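You operate a simulated robot arm through the tools that you are given. There is no shell and no other tool. Be economical: measure what you need, move in short steps, check, and stop when the job is done.

Carry out the task below with a simulated robot arm. There is one attempt and no reset: what you move stays moved.

TASK
Brush stiffener over the top of the white felt pad.
Fine: cream jar, green brush; seat the pad on the wooden board and leave it there; put brush and lid back. A coat counts when it lies all over at full strength: go over it till it gets no stronger.

It is judged by the outcome, as a careful person would: the job done as asked, and still so three seconds after it is handed in. It fails if anything else is knocked over, pushed out of place, dropped, spilled or broken. Lids that push on must go on centred and level and be pressed home; caps that screw on are set level and turned clockwise until they are tight.

THE ROBOT
A 6-joint arm with a two-finger parallel gripper, fixed in place. Base frame: the origin is at the foot of the arm, x ahead of it, y to its left, z up; the work surface is at about z = 840. Readings come in mm, degrees, newtons and seconds.
With the tool pointing down near the work surface it reaches from about 240 to 640 mm from the base axis. Its first joint turns from -66.0 to 66.0 degrees. Payload 2.7 kg.
The tool frame sits at the grasp point between the pads (the TCP): z along the fingers, y along the line on which they close. The tips reach 23 mm beyond it. The gripper opens to 94 mm. The fingers are 38 mm wide and 10 mm thick; the gripper's body (54 by 96 mm) begins 39 mm behind the TCP.
Orientation is that of the tool frame in the base frame, as [roll, pitch, yaw] about the fixed x, y, z axes, in that order (R = Rz(yaw) Ry(pitch) Rx(roll)). With the fingers straight down and closing along the base's y, the tool's x points along the base's -x, its y along +y and its z along -z.

THE INTERFACE
- The arm moves only by the tool play_rows. Its argument "commands" is one flat list of numbers, 7 for each row, row after row: the turn, a rotation vector about the tool's x, y, z in rad, then the shift along the tool's x, y, z in mm, then the opening, from 0 (shut) to 1 (fully open). In form: [wx, wy, wz, x, y, z, grip, wx, wy, wz, x, y, z, grip, ...]. A call has 1 to 12 rows; each row shifts and turns the commanded pose from where the row before left it, along the tool's axes as they then stand. Each row takes 0.2 s and may step no farther than 50 mm and 8.6 degrees from the row before; otherwise, or with a gripper value out of range, the whole call is refused. A pose out of reach is approached as far as the arm can. The call stops where the force on the tool passes 40 N (or 10 N more than at its start, if that is more) or the arm is blocked; 0.2 s more then pass. Each finger travels about 45 mm/s and halts on what it meets, pressing with about 27 N; the grip force reading is that of the motor and also rises with nothing between the fingers. The clock runs only during rows and for 0.2 s after the last one: add rows that do not move to give the fingers time. The reply holds the time, the measured pose of the TCP, the force on the tool along the base axes, the opening and the grip force, in the units named above and with some noise, with the torque about the TCP (base axes, N m) and any sound that the robot's microphone picked up.
- Cameras (640 x 400 px; columns grow to the right, rows downward): "scene" is fixed at [71.5, -426.5, 1420.3]; the picture's right is [0.83, -0.55, 0.00], its down [-0.29, -0.43, -0.85] and it looks along [0.47, 0.71, -0.52] (base axes); focal length 319 px, centre (320, 200). "wrist" rides on the gripper at [86, 16, -74] in the tool frame; the picture's right is [-0.18, 0.98, 0.00], its down [-0.58, -0.11, -0.81] and it looks along [-0.79, -0.15, 0.59] (tool axes); focal length 243 px, centre (320, 200). There is no depth. A picture from a camera that has moved, and an enlarged one, comes with that camera's place and axes in the base frame and with its lens. The place of the scene camera against the robot may be out by one fixed shift of up to 12 mm in any direction.
- snapshot(camera): a new picture of that camera. No time passes.
- zoom(camera, box): a new picture of the part [left, top, right, bottom] of that camera's present view, enlarged. No time passes.
- sign_off(): hands the job in; it is judged then, once.

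Work in short steps. Places have to be worked out from the pictures, the camera data and where the tool is seen: move nearer, look again, correct. Check each grasp and each placing, and mend what went wrong. You have 120 turns and 68 pictures in all, those below and enlarged ones among them. Open the gripper and draw the arm clear of the work before you hand the job in, unless the task says otherwise; then end with one line.

The tools are called after ">>>" as a command line: name --argument value ..., lists and objects as JSON in quotes. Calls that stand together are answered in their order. play_rows: Moves the arm, as the interface text tells. Its arguments: {"type":"object","properties":{"commands":{"type":"array","items":{"type":"number"}}},"required":["commands"]} The other tools are called the same way: snapshot (camera) takes a picture; zoom (camera, box) takes an enlarged picture of a part of a camera's view; sign_off () hands the job in.

At the start:

```text
time: 0.0
ee_pos: [391.9, 144.9, 1227.1]
tool_rot: [-180.0, 0.0, 180.0]
ft_force: [-0.1, 0.6, 0.1]
moment: [0.03, 0.0, -0.01]
opening: 94.3
gripper_force: 0.0
```

scene: 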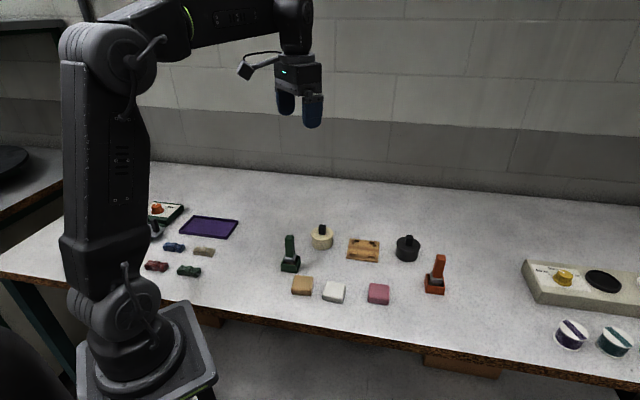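
wrist: 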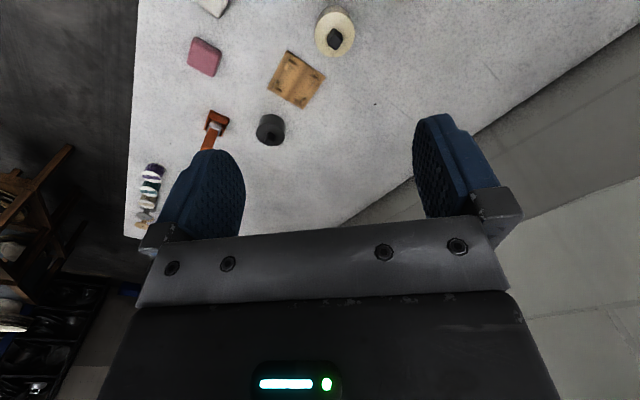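

The scene shows a cream jar, a dark jar, green and orange brushes on holders, three pads and a wooden board. I'll zoom in on the work area.

>>> zoom --camera "scene" --box '[260, 210, 460, 335]'

>>> zoom --camera "scene" --box '[270, 220, 350, 270]'

```text
3.20 times, centred on (360, 272) of scene
camera zoom: at [71.5, -426.5, 1420.3], right [0.83, -0.55, 0.0], down [-0.29, -0.43, -0.85], along [0.47, 0.71, -0.52], focal length 1022 px, centre (192, -32)
```

zoom: 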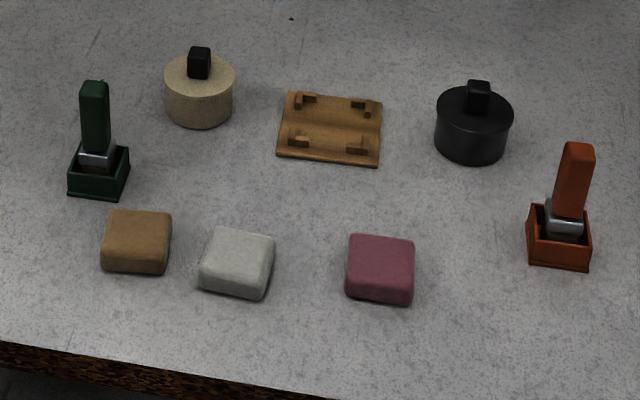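

```text
8.00 times, centred on (310, 245) of scene
camera zoom: at [71.5, -426.5, 1420.3], right [0.83, -0.55, 0.0], down [-0.29, -0.43, -0.85], along [0.47, 0.71, -0.52], focal length 2554 px, centre (400, -160)
```

zoom: 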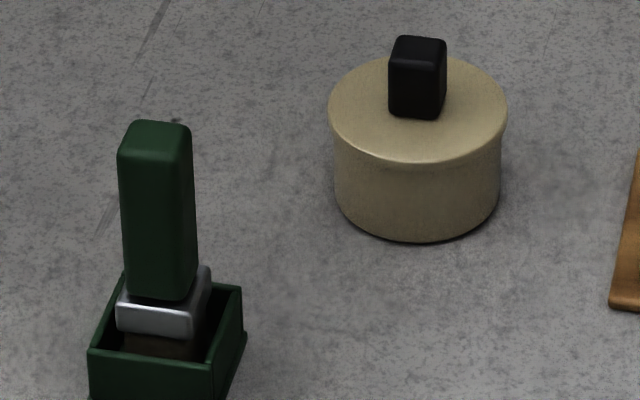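

The jar has a black knob on its lid, and the brush stands upright in a box. I'll move to a survey pose for a wrist view.

>>> play_rows --commands '[0, 0, 0, 18.4, -15, 37.4, 1, 0, 0, 0, 18.4, -15, 37.4, 1, 0, 0, 0, 18.4, -15, 37.4, 1, 0, 0, 0, 18.4, -15, 37.4, 1, 0, 0, 0, 18.4, -15, 37.4, 1]'

>>> snapshot --camera "wrist"

>>> snapshot --camera "scene"

```text
time: 1.2
ee_pos: [298.6, 68.0, 1038.3]
tool_rot: [179.9, 0.0, -179.9]
ft_force: [-0.5, 0.3, -0.1]
moment: [-0.01, 0.05, 0.0]
opening: 94.1
gripper_force: 0.0
```

```text
63 pictures are left
camera wrist: at [212.7, 84.8, 1112.7], right [0.18, 0.98, 0.0], down [0.58, -0.11, 0.81], along [0.79, -0.15, -0.59], focal length 243 px, centre (320, 200)
```

wrist: 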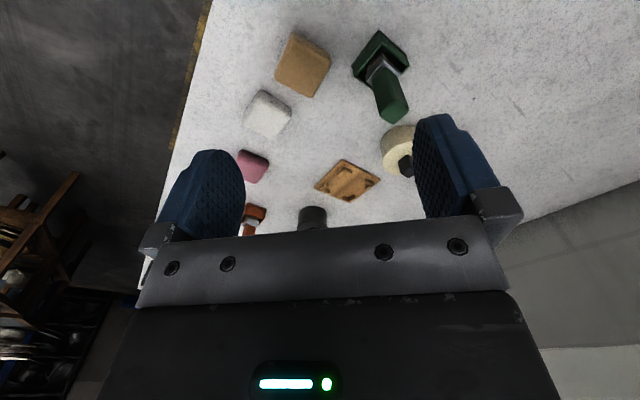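

```text
62 pictures are left
```

scene: 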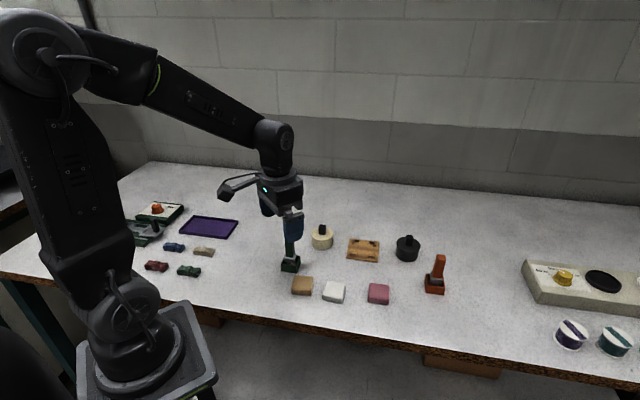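

All objects are visible between the fingers. I'll enlarge the wrist view to measure.

>>> zoom --camera "wrist" --box '[230, 20, 420, 139]'

>>> zoom --camera "wrist" --box '[300, 145, 400, 207]'

```text
3.36 times, centred on (325, 80) of wrist
camera zoom: at [212.7, 84.8, 1112.7], right [0.18, 0.98, 0.0], down [0.58, -0.11, 0.81], along [0.79, -0.15, -0.59], focal length 816 px, centre (303, 605)
```

zoom: 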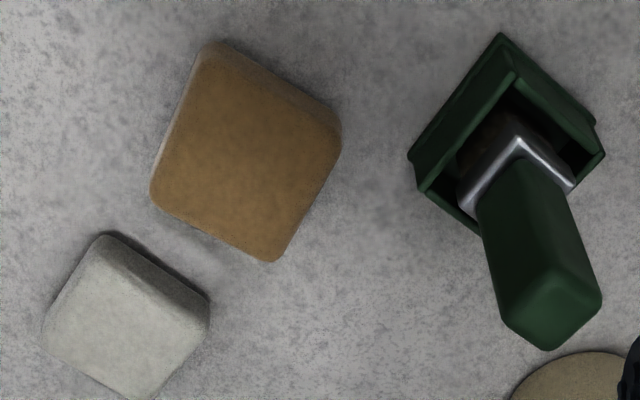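

```text
6.40 times, centred on (350, 176) of wrist
camera zoom: at [212.7, 84.8, 1112.7], right [0.18, 0.98, 0.0], down [0.58, -0.11, 0.81], along [0.79, -0.15, -0.59], focal length 1553 px, centre (128, 354)
```

zoom: 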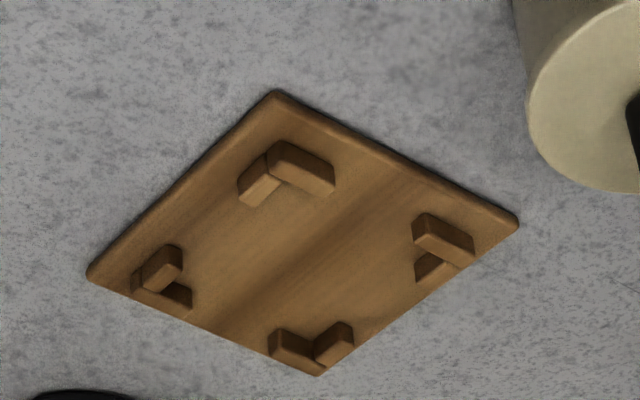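

Wrist measurements: white pad centre ≈(374,-12), edges at ≈40°, side ≈44; board centre ≈(529,70), edges at ≈45°. I'll rotate to yaw 130 at height, go over the pad and look.

>>> play_rows --commands '[0, 0, 0.1454, 0, 0, 0, 1, 0, 0, 0.1454, 0, 0, 0, 1, 0, 0, 0.1454, 0, 0, 0, 1, 0, 0, 0.1454, 0, 0, 0, 1, 0, 0, 0.1454, 0, 0, 0, 1, 0, 0, 0.1454, 0, 0, 0, 1, 0, 0, 0, -36.6, 2.1, 0, 1, 0, 0, 0, -36.6, 2.1, 0, 1, 0, 0, 0, -36.6, 2.1, 0, 1, 0, 0, 0, 0, 0, 40, 1, 0, 0, 0, 0, 0, 40, 1]'

>>> snapshot --camera "wrist"

```text
time: 3.6
ee_pos: [373.6, -9.4, 960.1]
tool_rot: [179.9, 0.0, 130.1]
ft_force: [-0.2, -0.1, -0.5]
moment: [0.01, 0.03, 0.0]
opening: 94.0
gripper_force: 0.1
```

```text
59 pictures are left
camera wrist: at [330.4, 66.8, 1034.6], right [0.87, 0.49, 0.0], down [0.29, -0.52, 0.81], along [0.4, -0.7, -0.59], focal length 243 px, centre (320, 200)
```

wrist: 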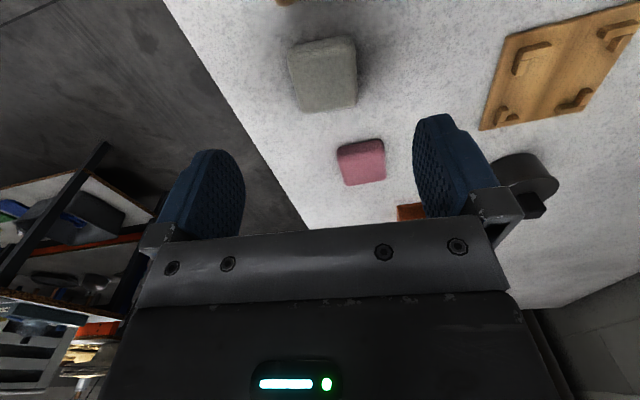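

The pad is just below, nearly aligned. Enlarging for its centre, yaw and thickness, plus the board.

>>> zoom --camera "wrist" --box '[260, 20, 388, 120]'

>>> zoom --camera "wrist" --box '[460, 0, 640, 140]'

```text
4.00 times, centred on (324, 70) of wrist
camera zoom: at [330.4, 66.8, 1034.6], right [0.87, 0.49, 0.0], down [0.29, -0.52, 0.81], along [0.4, -0.7, -0.59], focal length 970 px, centre (304, 720)
```

zoom: 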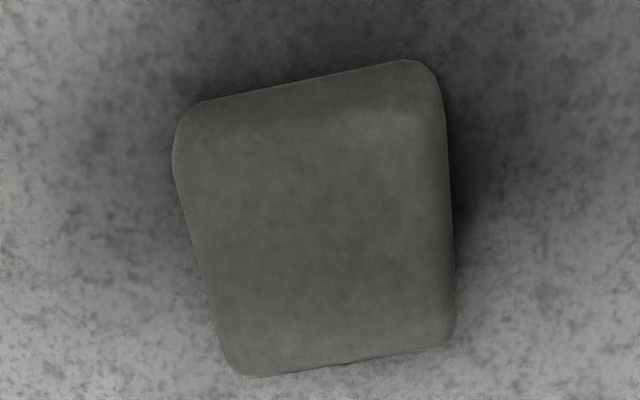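

```text
2.86 times, centred on (550, 70) of wrist
camera zoom: at [330.4, 66.8, 1034.6], right [0.87, 0.49, 0.0], down [0.29, -0.52, 0.81], along [0.4, -0.7, -0.59], focal length 693 px, centre (-337, 571)
```

zoom: 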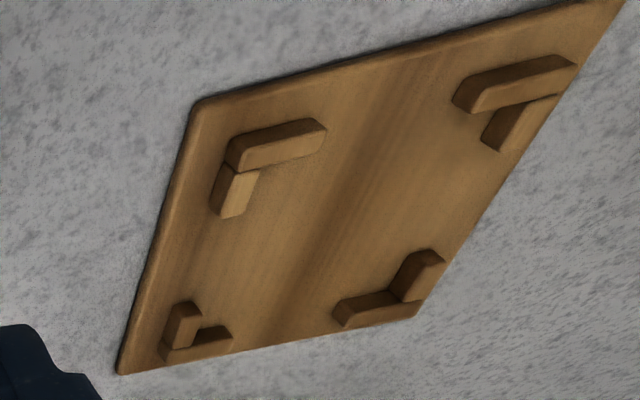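

Pad is aligned with the tool; its centre is off by (-4.5, +3.3) in tool axes. I descend to put the tips ≈12 mm above the table and close.

>>> play_rows --commands '[0, 0, 0, -4.5, 3.3, 35, 1, 0, 0, 0, 0, 0, 35, 1, 0, 0, 0, 0, 0, 15, 1, 0, 0, 0, 0, 0, 0, 0.4, 0, 0, 0, 0, 0, 0, 0.4, 0, 0, 0, 0, 0, 0, 0.35, 0, 0, 0, 0, 0, 0, 0.35, 0, 0, 0, 0, 0, 0, 0.35]'

>>> snapshot --camera "wrist"

```text
time: 5.4
ee_pos: [379.8, -10.9, 876.3]
tool_rot: [-180.0, 0.0, 130.0]
ft_force: [-0.2, -1.4, 0.6]
moment: [0.03, 0.0, 0.01]
opening: 46.8
gripper_force: 26.8
```

```text
56 pictures are left
camera wrist: at [336.5, 66.0, 950.7], right [0.87, 0.49, 0.0], down [0.29, -0.52, 0.81], along [0.4, -0.7, -0.59], focal length 243 px, centre (320, 200)
```

wrist: 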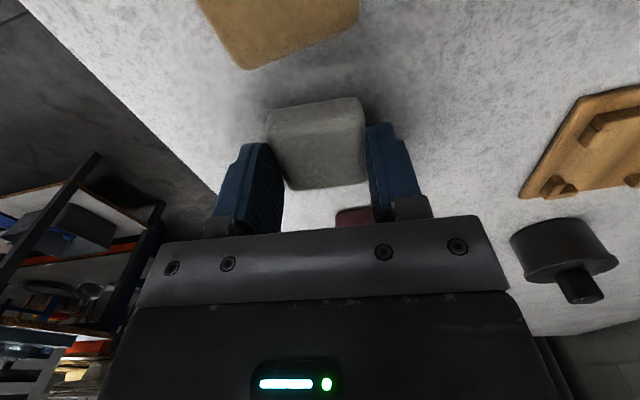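

Pad gripped (46.8 mm). I lift to ≈z 990 and carry it over the board to look.

>>> play_rows --commands '[0, 0, 0, 0, 0, -38, 0.35, 0, 0, 0, 0, 0, -38, 0.35, 0, 0, 0, 0, 0, -38, 0.35, 0, 0, 0, -8.5, 41.6, 0, 0.35, 0, 0, 0, -8.5, 41.6, 0, 0.35, 0, 0, 0, -8.5, 41.6, 0, 0.35, 0, 0, 0, -8.5, 41.6, 0, 0.35, 0, 0, 0, 0, 0, 0, 0.35]'

>>> snapshot --camera "wrist"

>>> zoom --camera "wrist" --box '[240, 0, 410, 106]'

```text
time: 7.2
ee_pos: [531.3, 69.5, 988.0]
tool_rot: [179.9, 0.1, 130.1]
ft_force: [0.4, -0.3, 0.3]
moment: [0.0, 0.0, 0.01]
opening: 32.9
gripper_force: 0.1
```

```text
55 pictures are left
camera wrist: at [487.4, 146.7, 1062.4], right [0.87, 0.49, 0.0], down [0.29, -0.52, 0.81], along [0.4, -0.7, -0.59], focal length 243 px, centre (320, 200)
```

wrist: 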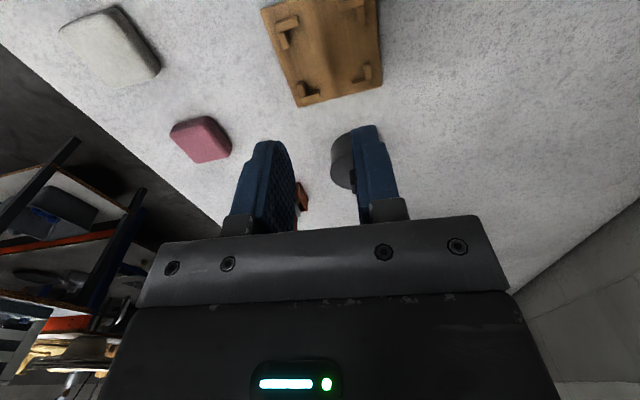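

```text
3.76 times, centred on (325, 53) of wrist
camera zoom: at [487.4, 146.7, 1062.4], right [0.87, 0.49, 0.0], down [0.29, -0.52, 0.81], along [0.4, -0.7, -0.59], focal length 913 px, centre (301, 753)
```

zoom: 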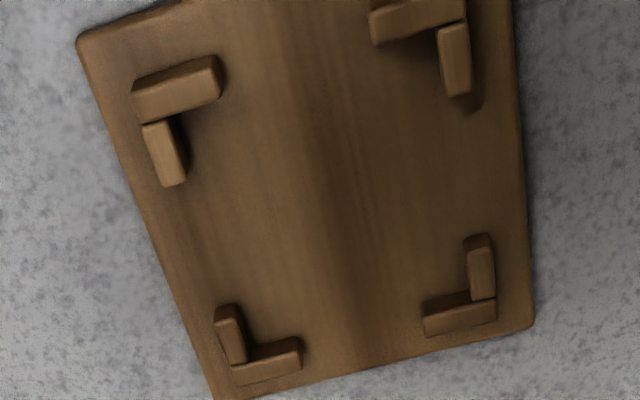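

The pad slipped out (grip too high on its rounded edge), but I got a good board measurement: centre ≈(537,72), tool yaw 133.8, inner room ≈51 mm, gap between the stop arms ≈30 mm. I go back above the pad and look.

>>> play_rows --commands '[0, 0, 0, 9.7, -39.5, 0, 1, 0, 0, 0, 9.7, -39.5, 0, 1, 0, 0, 0, 9.7, -39.5, 0, 1, 0, 0, 0, 9.7, -39.5, 0, 1, 0, 0, 0, 0, 0, 14, 1, 0, 0, 0, 0, 0, 14, 1]'

>>> zoom --camera "wrist" --box '[200, 0, 440, 150]'

>>> zoom --camera "scene" --box '[280, 250, 400, 325]'

```text
time: 8.6
ee_pos: [384.7, -2.6, 960.1]
tool_rot: [-180.0, -0.1, 130.0]
ft_force: [1.3, 0.5, 0.4]
moment: [0.02, 0.0, -0.01]
opening: 94.0
gripper_force: 0.0
```

```text
2.67 times, centred on (320, 75) of wrist
camera zoom: at [342.1, 73.6, 1034.7], right [0.87, 0.49, 0.0], down [0.29, -0.52, 0.81], along [0.4, -0.7, -0.59], focal length 647 px, centre (320, 533)
```

zoom: 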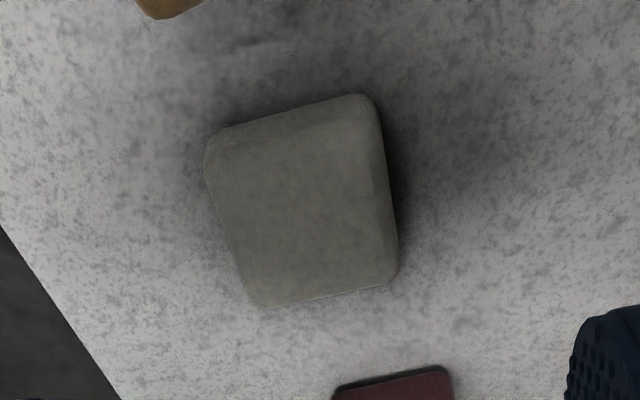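

```text
5.33 times, centred on (340, 288) of scene
camera zoom: at [71.5, -426.5, 1420.3], right [0.83, -0.55, 0.0], down [-0.29, -0.43, -0.85], along [0.47, 0.71, -0.52], focal length 1703 px, centre (213, -267)
```

zoom: 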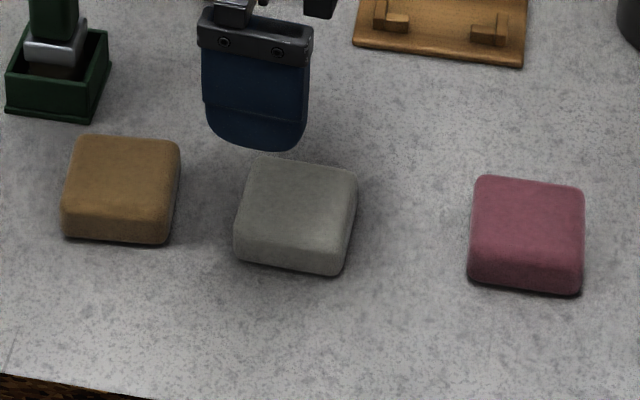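

The pad shifted a little but lies flat; it is ≈16 mm thick, so I must grip lower. Offset now ≈(-6.5,-4.6) in tool axes; tips to ≈6 mm above the table.

>>> play_rows --commands '[0, 0, 0, -6.5, -4.6, 35, 1, 0, 0, 0, 0, 0, 35, 1, 0, 0, 0, 0, 0, 21, 1, 0, 0, 0, 0, 0, 0, 0.4, 0, 0, 0, 0, 0, 0, 0.4, 0, 0, 0, 0, 0, 0, 0.35, 0, 0, 0, 0, 0, 0, 0.35, 0, 0, 0, 0, 0, 0, 0.35, 0, 0, 0, 0, 0, -20, 0.35, 0, 0, 0, 0, 0, 0, 0.35]'

>>> snapshot --camera "wrist"

```text
time: 10.8
ee_pos: [386.8, -10.4, 890.3]
tool_rot: [-180.0, -0.1, 130.1]
ft_force: [0.2, -1.2, 0.4]
moment: [-0.02, 0.01, -0.01]
opening: 47.0
gripper_force: 26.6
```

```text
51 pictures are left
camera wrist: at [344.2, 66.7, 964.0], right [0.87, 0.49, 0.0], down [0.29, -0.52, 0.81], along [0.4, -0.7, -0.59], focal length 243 px, centre (320, 200)
```

wrist: 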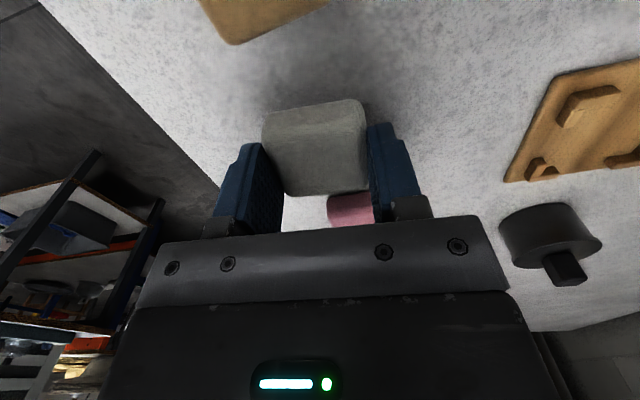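

Pad is held this time, centred in the fingers. Lift and carry above the board, turning to yaw 133.8.

>>> play_rows --commands '[0, 0, 0, 0, 0, -32, 0.35, 0, 0, 0, 0, 0, -32, 0.35, 0, 0, 0, 0, 0, -31, 0.35, 0, 0, 0, -8.5, 42, 0, 0.35, 0, 0, 0, -8.5, 42, 0, 0.35, 0, 0, 0, -8.5, 42, 0, 0.35, 0, 0, 0, -8.5, 42, 0, 0.35, 0, 0, -0.065, 0, 0, 0, 0.35, 0, 0, 0, 0, 0, 0, 0.35]'

>>> snapshot --camera "wrist"

>>> zoom --camera "wrist" --box '[240, 0, 410, 106]'

```text
time: 12.8
ee_pos: [537.5, 71.6, 986.5]
tool_rot: [179.9, 0.0, 133.8]
ft_force: [0.7, 0.6, -0.1]
moment: [0.0, 0.01, 0.0]
opening: 46.7
gripper_force: 27.1
```

```text
50 pictures are left
camera wrist: at [488.7, 145.1, 1060.6], right [0.84, 0.55, 0.0], down [0.32, -0.49, 0.81], along [0.44, -0.67, -0.59], focal length 243 px, centre (320, 200)
```

wrist: 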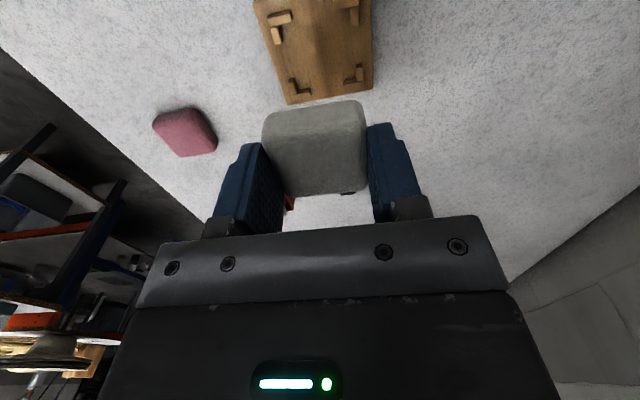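

```text
3.76 times, centred on (325, 53) of wrist
camera zoom: at [488.7, 145.1, 1060.6], right [0.84, 0.55, 0.0], down [0.32, -0.49, 0.81], along [0.44, -0.67, -0.59], focal length 913 px, centre (301, 753)
```

zoom: 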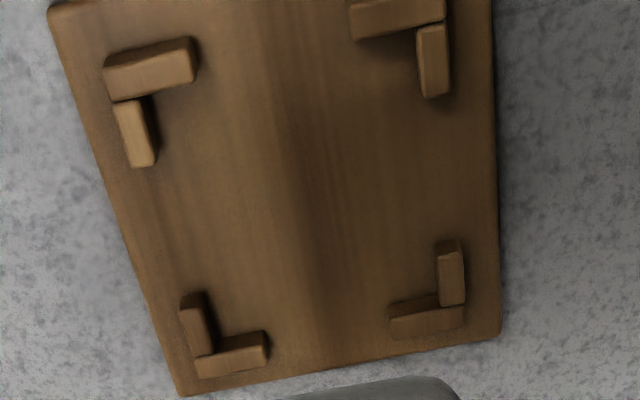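

Board centre is within 1 mm of the tool, residual tilt ≈1°. Descend to just above the board.

>>> play_rows --commands '[0, 0, -0.016, 1, 0, 40, 0.35, 0, 0, 0, 0, 0, 40, 0.35, 0, 0, 0, 0, 0, 18, 0.35, 0, 0, 0, 0, 0, 3, 0.35]'

>>> snapshot --camera "wrist"

>>> zoom --camera "scene" --box '[320, 210, 416, 270]'

```text
time: 13.8
ee_pos: [537.1, 73.5, 884.0]
tool_rot: [-180.0, 0.1, 134.7]
ft_force: [-0.4, -0.4, -0.5]
moment: [0.01, 0.01, -0.01]
opening: 46.8
gripper_force: 26.5
```

```text
48 pictures are left
camera wrist: at [487.0, 145.6, 958.7], right [0.83, 0.56, 0.0], down [0.33, -0.49, 0.81], along [0.45, -0.67, -0.59], focal length 243 px, centre (320, 200)
```

wrist: 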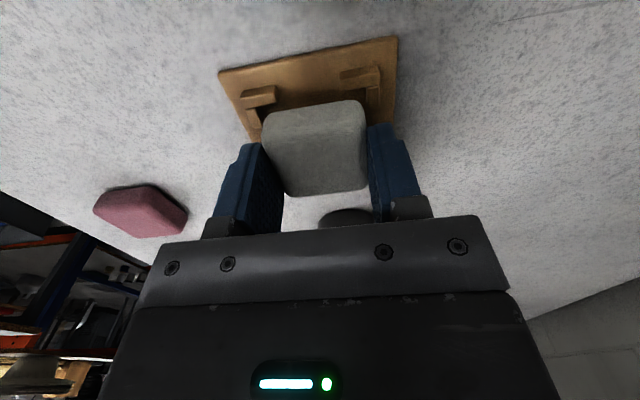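

```text
6.67 times, centred on (368, 240) of scene
camera zoom: at [71.5, -426.5, 1420.3], right [0.83, -0.55, 0.0], down [-0.29, -0.43, -0.85], along [0.47, 0.71, -0.52], focal length 2129 px, centre (0, -67)
```

zoom: 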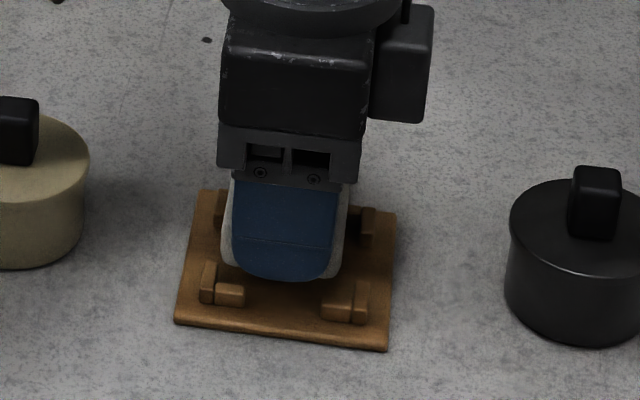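

Alignment looks good in both views. Lower in small steps, watching the force.

>>> play_rows --commands '[0, 0, 0, 0, 0, 2, 0.35, 0, 0, 0, 0, 0, 1.5, 0.35, 0, 0, 0, 0, 0, 1, 0.35, 0, 0, 0, 0, 0, 1, 0.35]'

>>> zoom --camera "scene" --box '[336, 230, 400, 270]'

```text
time: 14.8
ee_pos: [535.5, 72.3, 879.8]
tool_rot: [180.0, 0.1, 134.7]
ft_force: [4.7, -5.3, 2.6]
moment: [-0.11, 0.01, 0.12]
opening: 46.8
gripper_force: 27.2
```

```text
10.00 times, centred on (368, 250) of scene
camera zoom: at [71.5, -426.6, 1420.3], right [0.83, -0.55, 0.0], down [-0.29, -0.43, -0.85], along [0.47, 0.71, -0.52], focal length 3193 px, centre (-160, -300)
```

zoom: 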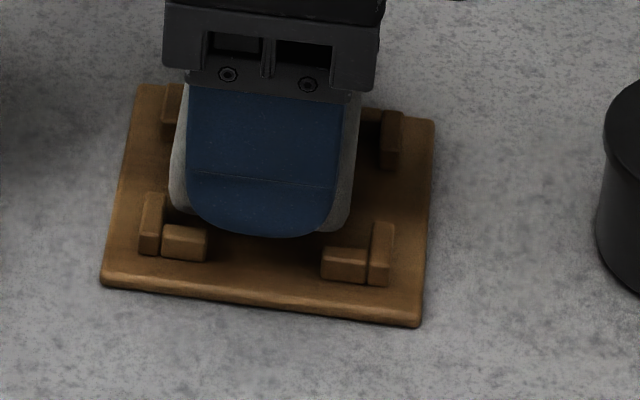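

Side force indicates the pad touches the near stops; shift ≈1.8 mm towards tool -x and go on lowering.

>>> play_rows --commands '[0, 0, 0, 0, 0, -2.5, 0.35, 0, 0, 0, -1.8, 0, 0, 0.35, 0, 0, 0, 0, 0, 1.5, 0.35, 0, 0, 0, 0, 0, 1.5, 0.35, 0, 0, 0, 0, 0, 1, 0.35]'

>>> zoom --camera "scene" --box '[336, 230, 400, 270]'

```text
time: 16.0
ee_pos: [536.6, 71.2, 878.2]
tool_rot: [-180.0, 0.0, 134.7]
ft_force: [0.3, 0.1, 0.0]
moment: [0.0, 0.01, -0.02]
opening: 47.0
gripper_force: 27.1
```

```text
10.00 times, centred on (368, 250) of scene
camera zoom: at [71.5, -426.5, 1420.3], right [0.83, -0.55, 0.0], down [-0.29, -0.43, -0.85], along [0.47, 0.71, -0.52], focal length 3193 px, centre (-160, -300)
```

zoom: 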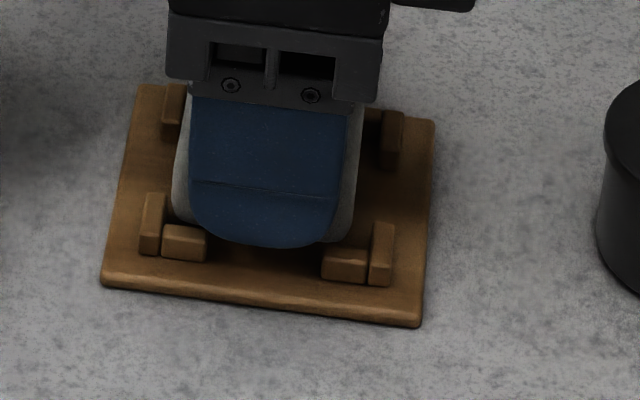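

No side force now. Continue down slowly.

>>> play_rows --commands '[0, 0, 0, -0.5, 0, 1, 0.35, 0, 0, 0, 0, 0, 1, 0.35, 0, 0, 0, 0, 0, 0, 0.35]'

```text
time: 16.8
ee_pos: [536.4, 71.7, 876.4]
tool_rot: [-180.0, 0.0, 134.7]
ft_force: [0.5, -0.8, 0.1]
moment: [0.02, -0.02, -0.01]
opening: 47.0
gripper_force: 26.9
```

>>> play_rows --commands '[0, 0, 0, 0, 0, 1, 0.35, 0, 0, 0, 0, 0, 1, 0.35, 0, 0, 0, 0, 0, 0, 0.35]'

>>> zoom --camera "scene" --box '[336, 230, 400, 270]'

```text
time: 17.6
ee_pos: [535.8, 71.2, 876.5]
tool_rot: [180.0, 0.0, 134.7]
ft_force: [-19.6, 1.1, 35.7]
moment: [-0.18, 1.22, -0.13]
opening: 46.7
gripper_force: 26.8
```

```text
10.00 times, centred on (368, 250) of scene
camera zoom: at [70.4, -426.5, 1420.4], right [0.83, -0.55, 0.0], down [-0.29, -0.43, -0.85], along [0.47, 0.71, -0.52], focal length 3193 px, centre (-160, -300)
```

zoom: 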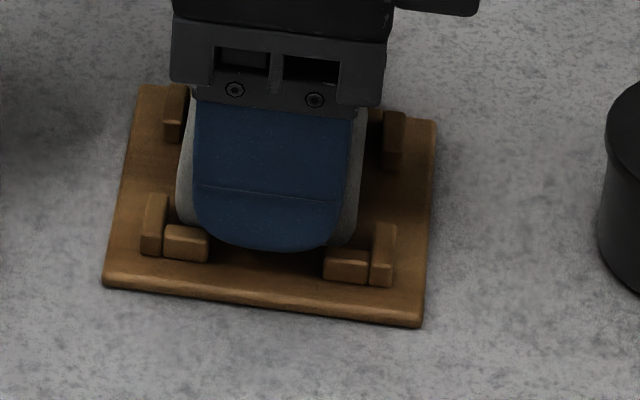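

Contact reached (36 N). Ease up 1.5 mm and open slowly to release.

>>> play_rows --commands '[0, 0, 0, 0, 0, -1.5, 0.35, 0, 0, 0, 0, 0, 0, 0.35]'

>>> play_rows --commands '[0, 0, 0, 0, 0, 0, 0.55, 0, 0, 0, 0, 0, 0, 0.6, 0, 0, 0, 0, 0, 0, 0.6]'

>>> zoom --camera "scene" --box '[336, 230, 400, 270]'

>>> snapshot --camera "wrist"

```text
time: 18.2
ee_pos: [536.0, 70.7, 875.1]
tool_rot: [179.9, 0.1, 134.7]
ft_force: [-10.7, 2.1, 25.1]
moment: [-0.24, 0.99, -0.05]
opening: 46.8
gripper_force: 27.2
```

```text
time: 19.0
ee_pos: [538.2, 71.4, 875.7]
tool_rot: [179.8, 0.0, 134.7]
ft_force: [5.6, 13.8, 18.7]
moment: [0.19, 0.52, -0.44]
opening: 50.2
gripper_force: 0.0
```

```text
10.00 times, centred on (368, 250) of scene
camera zoom: at [71.3, -426.2, 1420.4], right [0.83, -0.55, 0.0], down [-0.29, -0.43, -0.85], along [0.47, 0.71, -0.52], focal length 3193 px, centre (-160, -300)
```

zoom: 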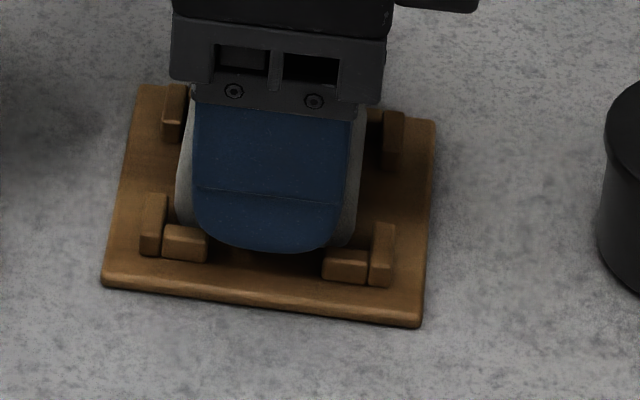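

```text
42 pictures are left
camera wrist: at [488.0, 144.6, 950.2], right [0.83, 0.56, 0.0], down [0.33, -0.49, 0.81], along [0.45, -0.67, -0.59], focal length 243 px, centre (320, 200)
```

wrist: 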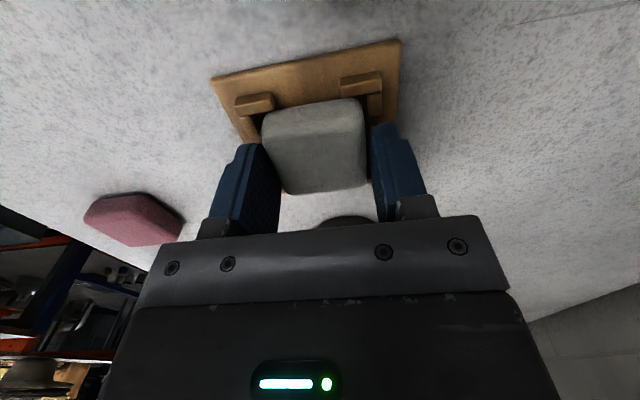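

Fingers are caught inside the stops at 50 mm, already off the pad. I raise straight up with the fingers held at ≈49 mm, then open.

>>> play_rows --commands '[0, 0, 0, 0, 0, -1, 0.52, 0, 0, 0, 0, 0, -2, 0.52, 0, 0, 0, 0, 0, -3, 0.52, 0, 0, 0, 0, 0, -4, 0.52]'

>>> snapshot --camera "wrist"

```text
time: 20.0
ee_pos: [537.3, 71.1, 885.3]
tool_rot: [-179.9, 0.1, 134.6]
ft_force: [-0.1, 0.4, 0.5]
moment: [-0.03, 0.01, 0.01]
opening: 48.9
gripper_force: 0.1
```

```text
41 pictures are left
camera wrist: at [488.0, 144.2, 959.0], right [0.83, 0.56, 0.0], down [0.33, -0.49, 0.81], along [0.45, -0.67, -0.59], focal length 243 px, centre (320, 200)
```

wrist: 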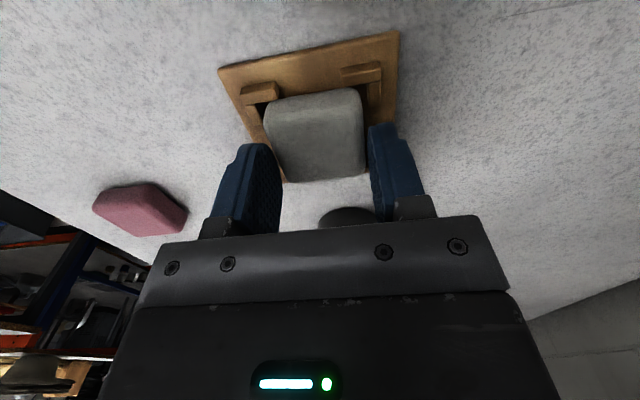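

The pad stays. Rise and inspect its seating.

>>> play_rows --commands '[0, 0, 0, 0, 0, -35, 0.7, 0, 0, 0, 0, 0, -35, 0.3, 0, 0, 0, 0, 0, -30, 0, 0, 0, 0, 0, 0, 0, 0, 0, 0, 0, 0, 0, 0, 0]'

>>> zoom --camera "wrist" --box '[240, 0, 410, 106]'

>>> zoom --camera "scene" --box '[336, 230, 400, 270]'

```text
time: 21.2
ee_pos: [536.4, 70.8, 984.5]
tool_rot: [-179.9, -0.1, 134.8]
ft_force: [-0.1, 0.2, -0.5]
moment: [0.02, 0.0, 0.0]
opening: 0.0
gripper_force: 23.5
```

```text
3.76 times, centred on (325, 53) of wrist
camera zoom: at [487.2, 144.1, 1059.0], right [0.83, 0.56, 0.0], down [0.33, -0.49, 0.81], along [0.45, -0.67, -0.59], focal length 913 px, centre (301, 753)
```

zoom: 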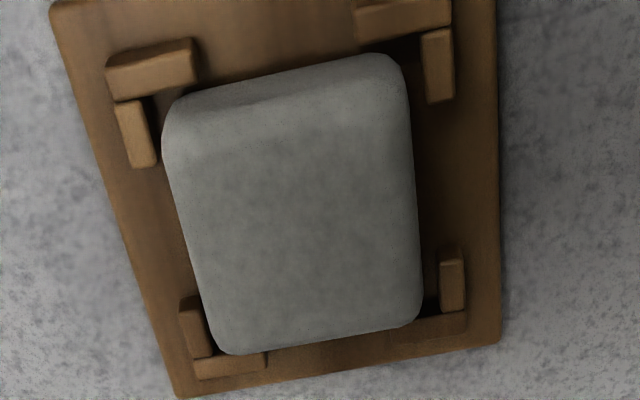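

```text
10.00 times, centred on (368, 250) of scene
camera zoom: at [71.5, -426.5, 1420.3], right [0.83, -0.55, 0.0], down [-0.29, -0.43, -0.85], along [0.47, 0.71, -0.52], focal length 3193 px, centre (-160, -300)
```

zoom: 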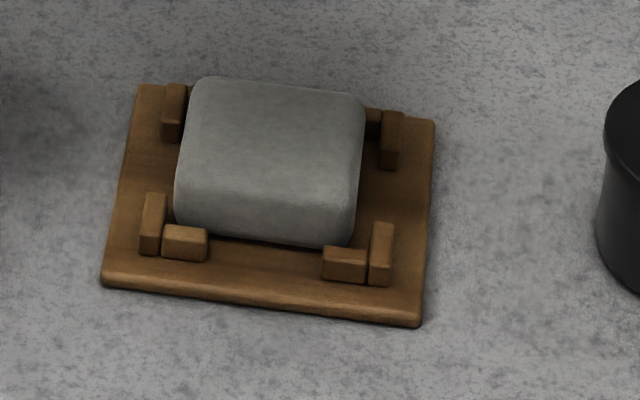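

The pad lies inside the four stops and looks level. I'll press lightly with shut fingers to confirm that it is seated.

>>> play_rows --commands '[0, 0, 0, 0, 0, 45, 0, 0, 0, 0, 0, 0, 40, 0, 0, 0, 0, 0, 0, 7, 0, 0, 0, 0, 0, 0, 2, 0, 0, 0, 0, 0, 0, 1, 0, 0, 0, 0, 0, 0, 1, 0, 0, 0, 0, 0, 0, 1, 0]'

```text
time: 22.8
ee_pos: [537.5, 71.1, 888.8]
tool_rot: [180.0, 0.2, 134.8]
ft_force: [-4.9, -6.1, 21.4]
moment: [-0.11, 0.19, 0.01]
opening: 0.0
gripper_force: 27.1
```

Seated: contact at tip height ≈866, firm. Now rise and go to view the cream jar and brush.

>>> play_rows --commands '[0, 0, 0, 0, 0, -38, 0, 0, 0, 0, 0, 0, -38, 0.3, 0, 0, 0, 0, 0, -38, 0.6, 0, 0, 0, 36.4, -12.2, 0, 0.8, 0, 0, 0, 36.4, -12.2, 0, 1, 0, 0, 0, 36.4, -12.2, 0, 1, 0, 0, 0, 36.4, -12.2, 0, 1, 0, 0, -0.1495, 0, 0, 0, 1, 0, 0, -0.1495, 0, 0, 0, 1, 0, 0, -0.1495, 0, 0, 0, 1, 0, 0, -0.1495, 0, 0, 0, 1, 0, 0, -0.1495, 0, 0, 0, 1]'

>>> snapshot --camera "wrist"

>>> zoom --camera "wrist" --box '[240, 0, 410, 160]'

```text
time: 25.4
ee_pos: [399.4, 139.0, 1002.7]
tool_rot: [-179.9, 0.0, 177.7]
ft_force: [-0.3, 0.5, 0.1]
moment: [-0.01, 0.01, -0.01]
opening: 93.9
gripper_force: 0.2
```

```text
38 pictures are left
camera wrist: at [313.6, 160.2, 1076.5], right [0.22, 0.97, 0.0], down [0.58, -0.13, 0.81], along [0.79, -0.18, -0.59], focal length 243 px, centre (320, 200)
```

wrist: 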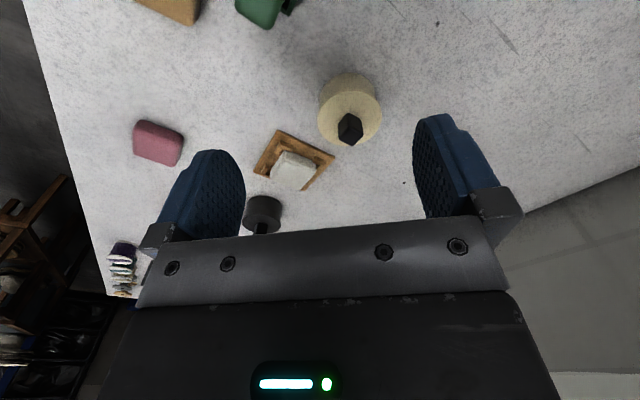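

```text
2.50 times, centred on (325, 80) of wrist
camera zoom: at [313.6, 160.2, 1076.5], right [0.22, 0.97, 0.0], down [0.58, -0.13, 0.81], along [0.79, -0.18, -0.59], focal length 606 px, centre (308, 500)
```

zoom: 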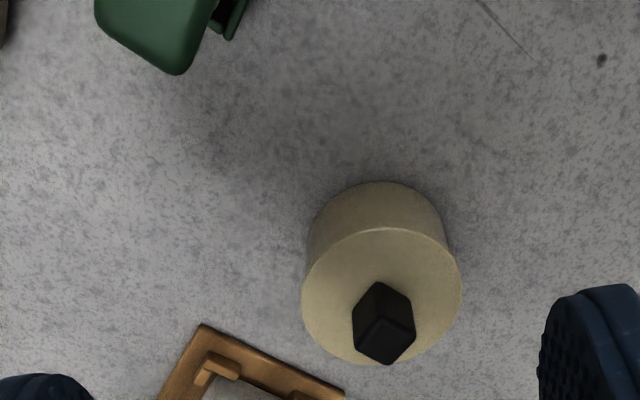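

The knob's top is ≈z 898, lid ≈z 875, centre ≈(461,156). I zoom on the knob to get its yaw.

>>> zoom --camera "wrist" --box '[313, 65, 393, 150]'

```text
4.71 times, centred on (353, 108) of wrist
camera zoom: at [313.6, 160.2, 1076.5], right [0.22, 0.97, 0.0], down [0.58, -0.13, 0.81], along [0.79, -0.18, -0.59], focal length 1142 px, centre (165, 635)
```

zoom: 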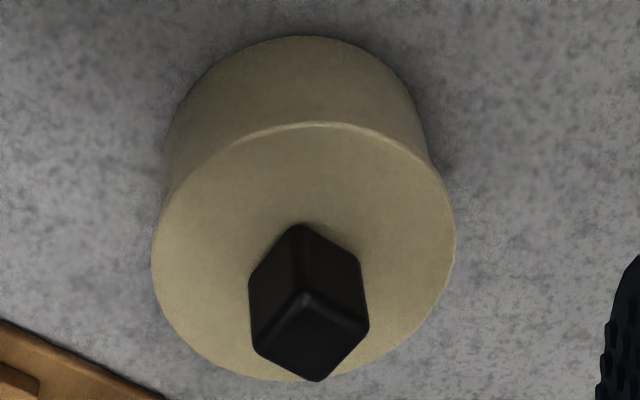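

Knob: 15 mm square, edges at 45°, centre ≈(462,155.5). Rotate to yaw 135, move over it, partly close and descend some.

>>> play_rows --commands '[0, 0, 0.149, 0, 0, 0, 1, 0, 0, 0.149, 0, 0, 0, 1, 0, 0, 0.149, 0, 0, 0, 0.8, 0, 0, 0.149, 0, 0, 0, 0.6, 0, 0, 0.149, 0, 0, 0, 0.5, 0, 0, 0, -16.3, 28, 0, 0.5, 0, 0, 0, -16.3, 28, 0, 0.5, 0, 0, 0, 0, 0, 25, 0.5, 0, 0, 0, 0, 0, 25, 0.5, 0, 0, 0, 0, 0, 0, 0.5]'

>>> snapshot --camera "wrist"

```text
time: 27.6
ee_pos: [461.3, 157.8, 951.6]
tool_rot: [-179.9, 0.0, 134.8]
ft_force: [-0.2, -0.5, 0.0]
moment: [0.01, 0.0, 0.0]
opening: 46.6
gripper_force: 0.0
```

```text
35 pictures are left
camera wrist: at [412.4, 229.7, 1026.2], right [0.83, 0.56, 0.0], down [0.33, -0.49, 0.81], along [0.45, -0.67, -0.59], focal length 243 px, centre (320, 200)
```

wrist: 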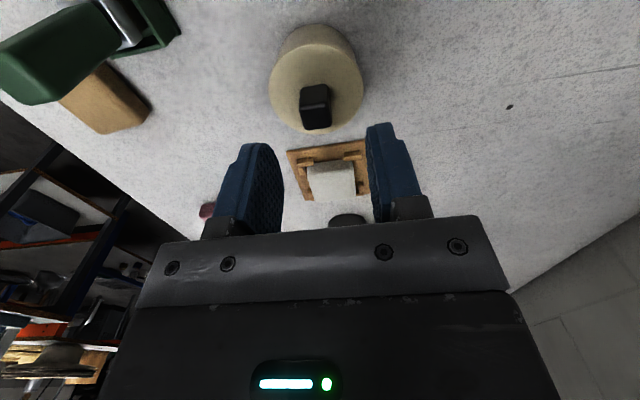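

Knob is at about (-1.2,-2.4) in tool axes. Correct, descend so tips straddle it, close.

>>> play_rows --commands '[0, 0, 0, -1.2, -2.4, 25, 0.5, 0, 0, 0, 0, 0, 20, 0.5, 0, 0, 0, 0, 0, 5, 0.5, 0, 0, 0, 0, 0, 0, 0.05, 0, 0, 0, 0, 0, 0, 0.05, 0, 0, 0, 0, 0, 0, 0.05, 0, 0, 0, 0, 0, 0, 0.05]'

>>> snapshot --camera "wrist"

```text
time: 29.2
ee_pos: [460.3, 155.6, 902.2]
tool_rot: [180.0, 0.1, 134.7]
ft_force: [0.4, -0.7, 0.4]
moment: [0.0, 0.0, -0.02]
opening: 17.3
gripper_force: 26.9
heard: snap
```

```text
34 pictures are left
camera wrist: at [411.4, 227.8, 976.1], right [0.83, 0.56, 0.0], down [0.33, -0.49, 0.81], along [0.45, -0.67, -0.59], focal length 243 px, centre (320, 200)
```

wrist: 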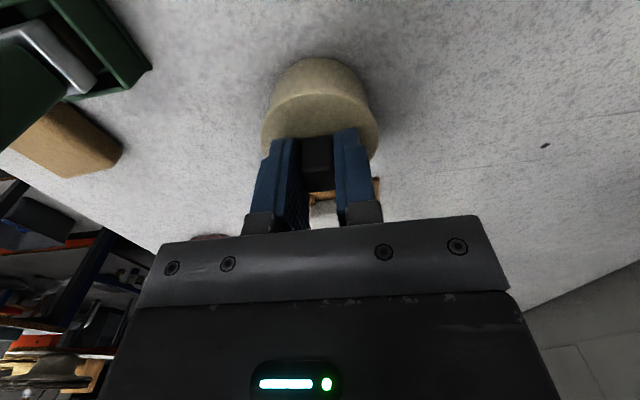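

A snap was heard while gripping the knob (17 mm). Lift gently and watch the force.

>>> play_rows --commands '[0, 0, 0, 0, 0, -2, 0.05, 0, 0, 0, 0, 0, -3, 0.05, 0, 0, 0, 0, 0, -5, 0.05, 0, 0, 0, 0, 0, -10, 0.05]'

>>> snapshot --camera "wrist"

>>> zoom --camera "scene" --box '[270, 200, 366, 260]'

```text
time: 30.2
ee_pos: [460.7, 154.3, 921.9]
tool_rot: [180.0, 0.0, 134.7]
ft_force: [0.2, -0.1, -0.5]
moment: [0.03, -0.01, 0.03]
opening: 17.1
gripper_force: 26.5
```

```text
33 pictures are left
camera wrist: at [412.2, 227.4, 996.9], right [0.83, 0.56, 0.0], down [0.33, -0.49, 0.81], along [0.45, -0.67, -0.59], focal length 243 px, centre (320, 200)
```

wrist: 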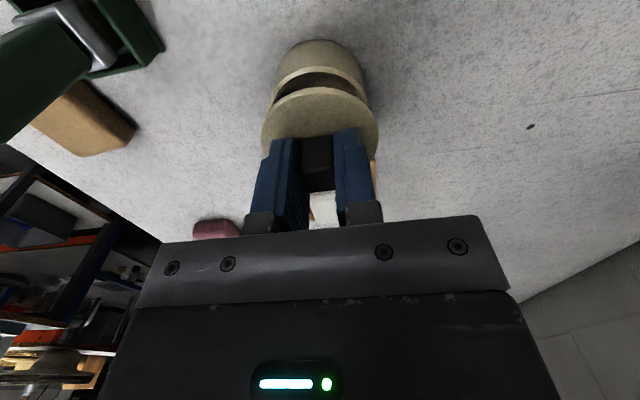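

```text
6.67 times, centred on (318, 230) of scene
camera zoom: at [71.5, -426.5, 1420.3], right [0.83, -0.55, 0.0], down [-0.29, -0.43, -0.85], along [0.47, 0.71, -0.52], focal length 2129 px, centre (333, 0)
```

zoom: 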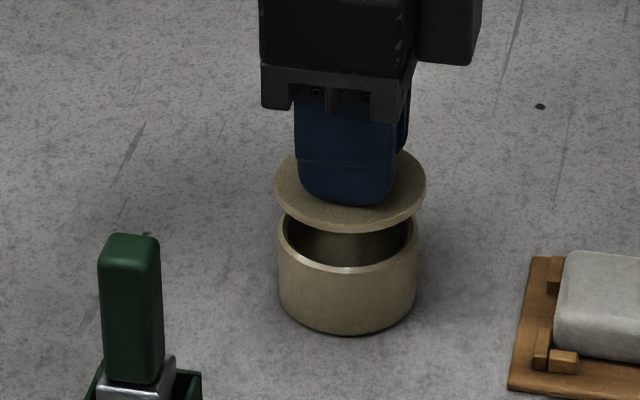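

Lid is off, a flat disc. I carry it to the free spot ≈(470,245) and lower it near the table.

>>> play_rows --commands '[0, 0, 0, 0, 0, -20, 0.05, 0, 0, 0, 29, 35.4, 0, 0.05, 0, 0, 0, 29, 35.4, 0, 0.05, 0, 0, 0, 0, 0, 30, 0.05, 0, 0, 0, 0, 0, 28, 0.05, 0, 0, 0, 0, 0, 4, 0.05, 0, 0, 0, 0, 0, 2, 0.05, 0, 0, 0, 0, 0, 0, 0.05]'

>>> snapshot --camera "wrist"

```text
time: 32.0
ee_pos: [471.9, 245.5, 878.2]
tool_rot: [-179.9, -0.1, 134.9]
ft_force: [-0.6, 0.2, -0.7]
moment: [0.03, 0.0, -0.01]
opening: 17.2
gripper_force: 27.0
```

```text
31 pictures are left
camera wrist: at [422.6, 318.3, 951.5], right [0.83, 0.56, 0.0], down [0.33, -0.49, 0.81], along [0.45, -0.67, -0.59], focal length 243 px, centre (320, 200)
```

wrist: 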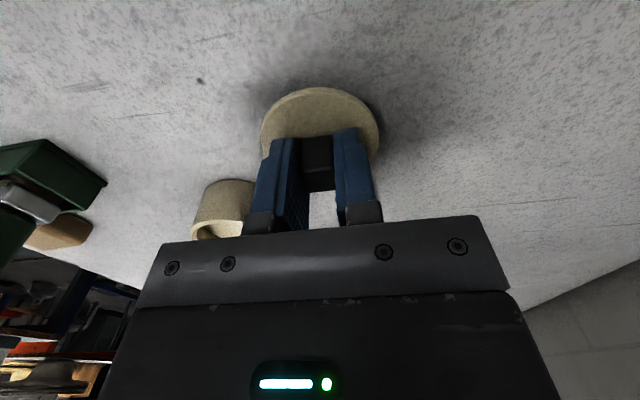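

Still a few mm above the table; lower in 1.5 mm steps until contact.

>>> play_rows --commands '[0, 0, 0, 0, 0, 1.5, 0.05, 0, 0, 0, 0, 0, 1.5, 0.05, 0, 0, 0, 0, 0, 1.5, 0.05, 0, 0, 0, 0, 0, 1, 0.05]'

```text
time: 33.0
ee_pos: [471.1, 245.7, 871.7]
tool_rot: [180.0, 0.0, 134.8]
ft_force: [-0.7, -0.9, -0.1]
moment: [-0.05, 0.01, 0.0]
opening: 17.0
gripper_force: 27.6
```

>>> play_rows --commands '[0, 0, 0, 0, 0, 1, 0.05, 0, 0, 0, 0, 0, 0, 0.05]'

>>> play_rows --commands '[0, 0, 0, 0, 0, 1, 0.05, 0, 0, 0, 0, 0, 0, 0.05]'

```text
time: 33.6
ee_pos: [471.6, 245.3, 871.5]
tool_rot: [179.9, 0.0, 134.8]
ft_force: [-1.4, -0.5, 2.9]
moment: [0.0, 0.02, -0.03]
opening: 17.0
gripper_force: 27.1
```

```text
time: 34.2
ee_pos: [471.8, 245.0, 871.7]
tool_rot: [179.9, 0.0, 134.8]
ft_force: [-2.4, -1.1, 9.3]
moment: [-0.03, 0.1, 0.02]
opening: 17.4
gripper_force: 27.3
```

Lid rests on the table (contact at 871.7). Release, rise, and move over the green brush ≈(331,121), top ≈z 946.

>>> play_rows --commands '[0, 0, 0, 0, 0, 0, 0.4, 0, 0, 0, 0, 0, 0, 0.5, 0, 0, 0, 0, 0, -10, 0.5, 0, 0, 0, 0, 0, -43, 0.6, 0, 0, 0, 0, 0, -43, 0.6, 0, 0, 0, 0, 0, -43, 0.6, 0, 0, 0, 3, -46.8, 0, 0.6, 0, 0, 0, 3, -46.8, 0, 0.6, 0, 0, 0, 3, -46.8, 0, 0.6, 0, 0, 0, 3, -46.8, 0, 0.6, 0, 0, 0, 0, 0, 0, 0.6]'

>>> snapshot --camera "wrist"

>>> zoom --camera "scene" --box '[270, 200, 366, 280]'

```text
time: 36.6
ee_pos: [329.6, 121.2, 1008.5]
tool_rot: [-180.0, 0.0, 134.8]
ft_force: [0.4, -0.4, -0.3]
moment: [-0.02, 0.01, 0.01]
opening: 56.5
gripper_force: 0.1
```

```text
30 pictures are left
camera wrist: at [280.0, 194.1, 1083.1], right [0.83, 0.56, 0.0], down [0.33, -0.49, 0.81], along [0.45, -0.67, -0.59], focal length 243 px, centre (320, 200)
```

wrist: 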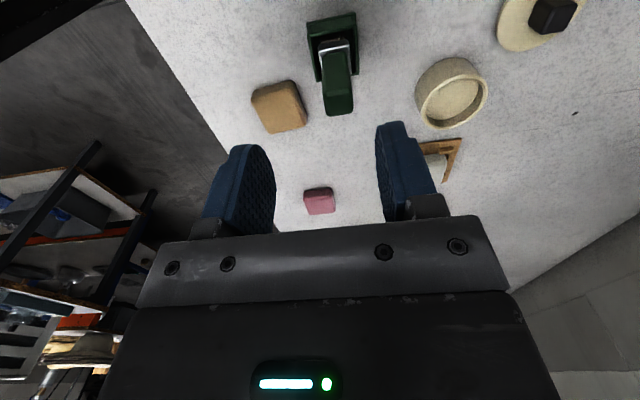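

```text
5.00 times, centred on (318, 240) of scene
camera zoom: at [71.5, -426.5, 1420.3], right [0.83, -0.55, 0.0], down [-0.29, -0.43, -0.85], along [0.47, 0.71, -0.52], focal length 1597 px, centre (330, 0)
```

zoom: 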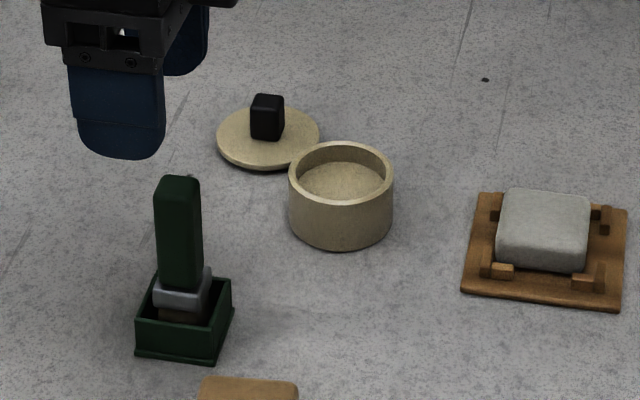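

Brush in view. Zoom on it for precise centre, and on the jar.

>>> zoom --camera "wrist" --box '[280, 0, 400, 125]'

>>> zoom --camera "wrist" --box '[400, 45, 500, 140]'

```text
3.20 times, centred on (340, 62) of wrist
camera zoom: at [280.0, 194.1, 1083.1], right [0.83, 0.56, 0.0], down [0.33, -0.49, 0.81], along [0.45, -0.67, -0.59], focal length 776 px, centre (256, 640)
```

zoom: 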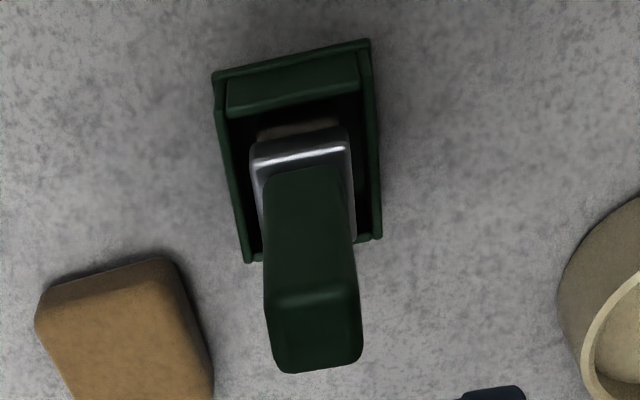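

```text
4.21 times, centred on (450, 92) of wrist
camera zoom: at [280.0, 194.1, 1083.1], right [0.83, 0.56, 0.0], down [0.33, -0.49, 0.81], along [0.45, -0.67, -0.59], focal length 1022 px, centre (-227, 653)
```

zoom: 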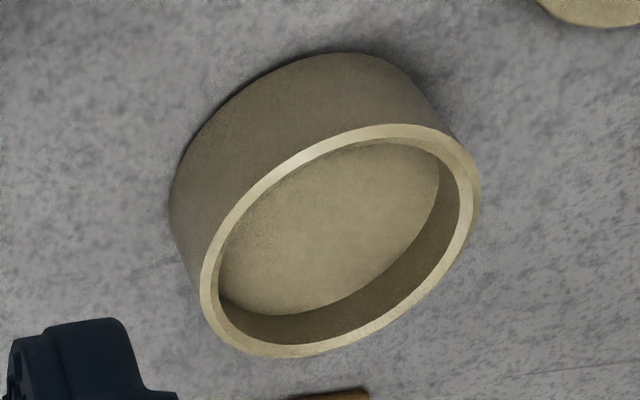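

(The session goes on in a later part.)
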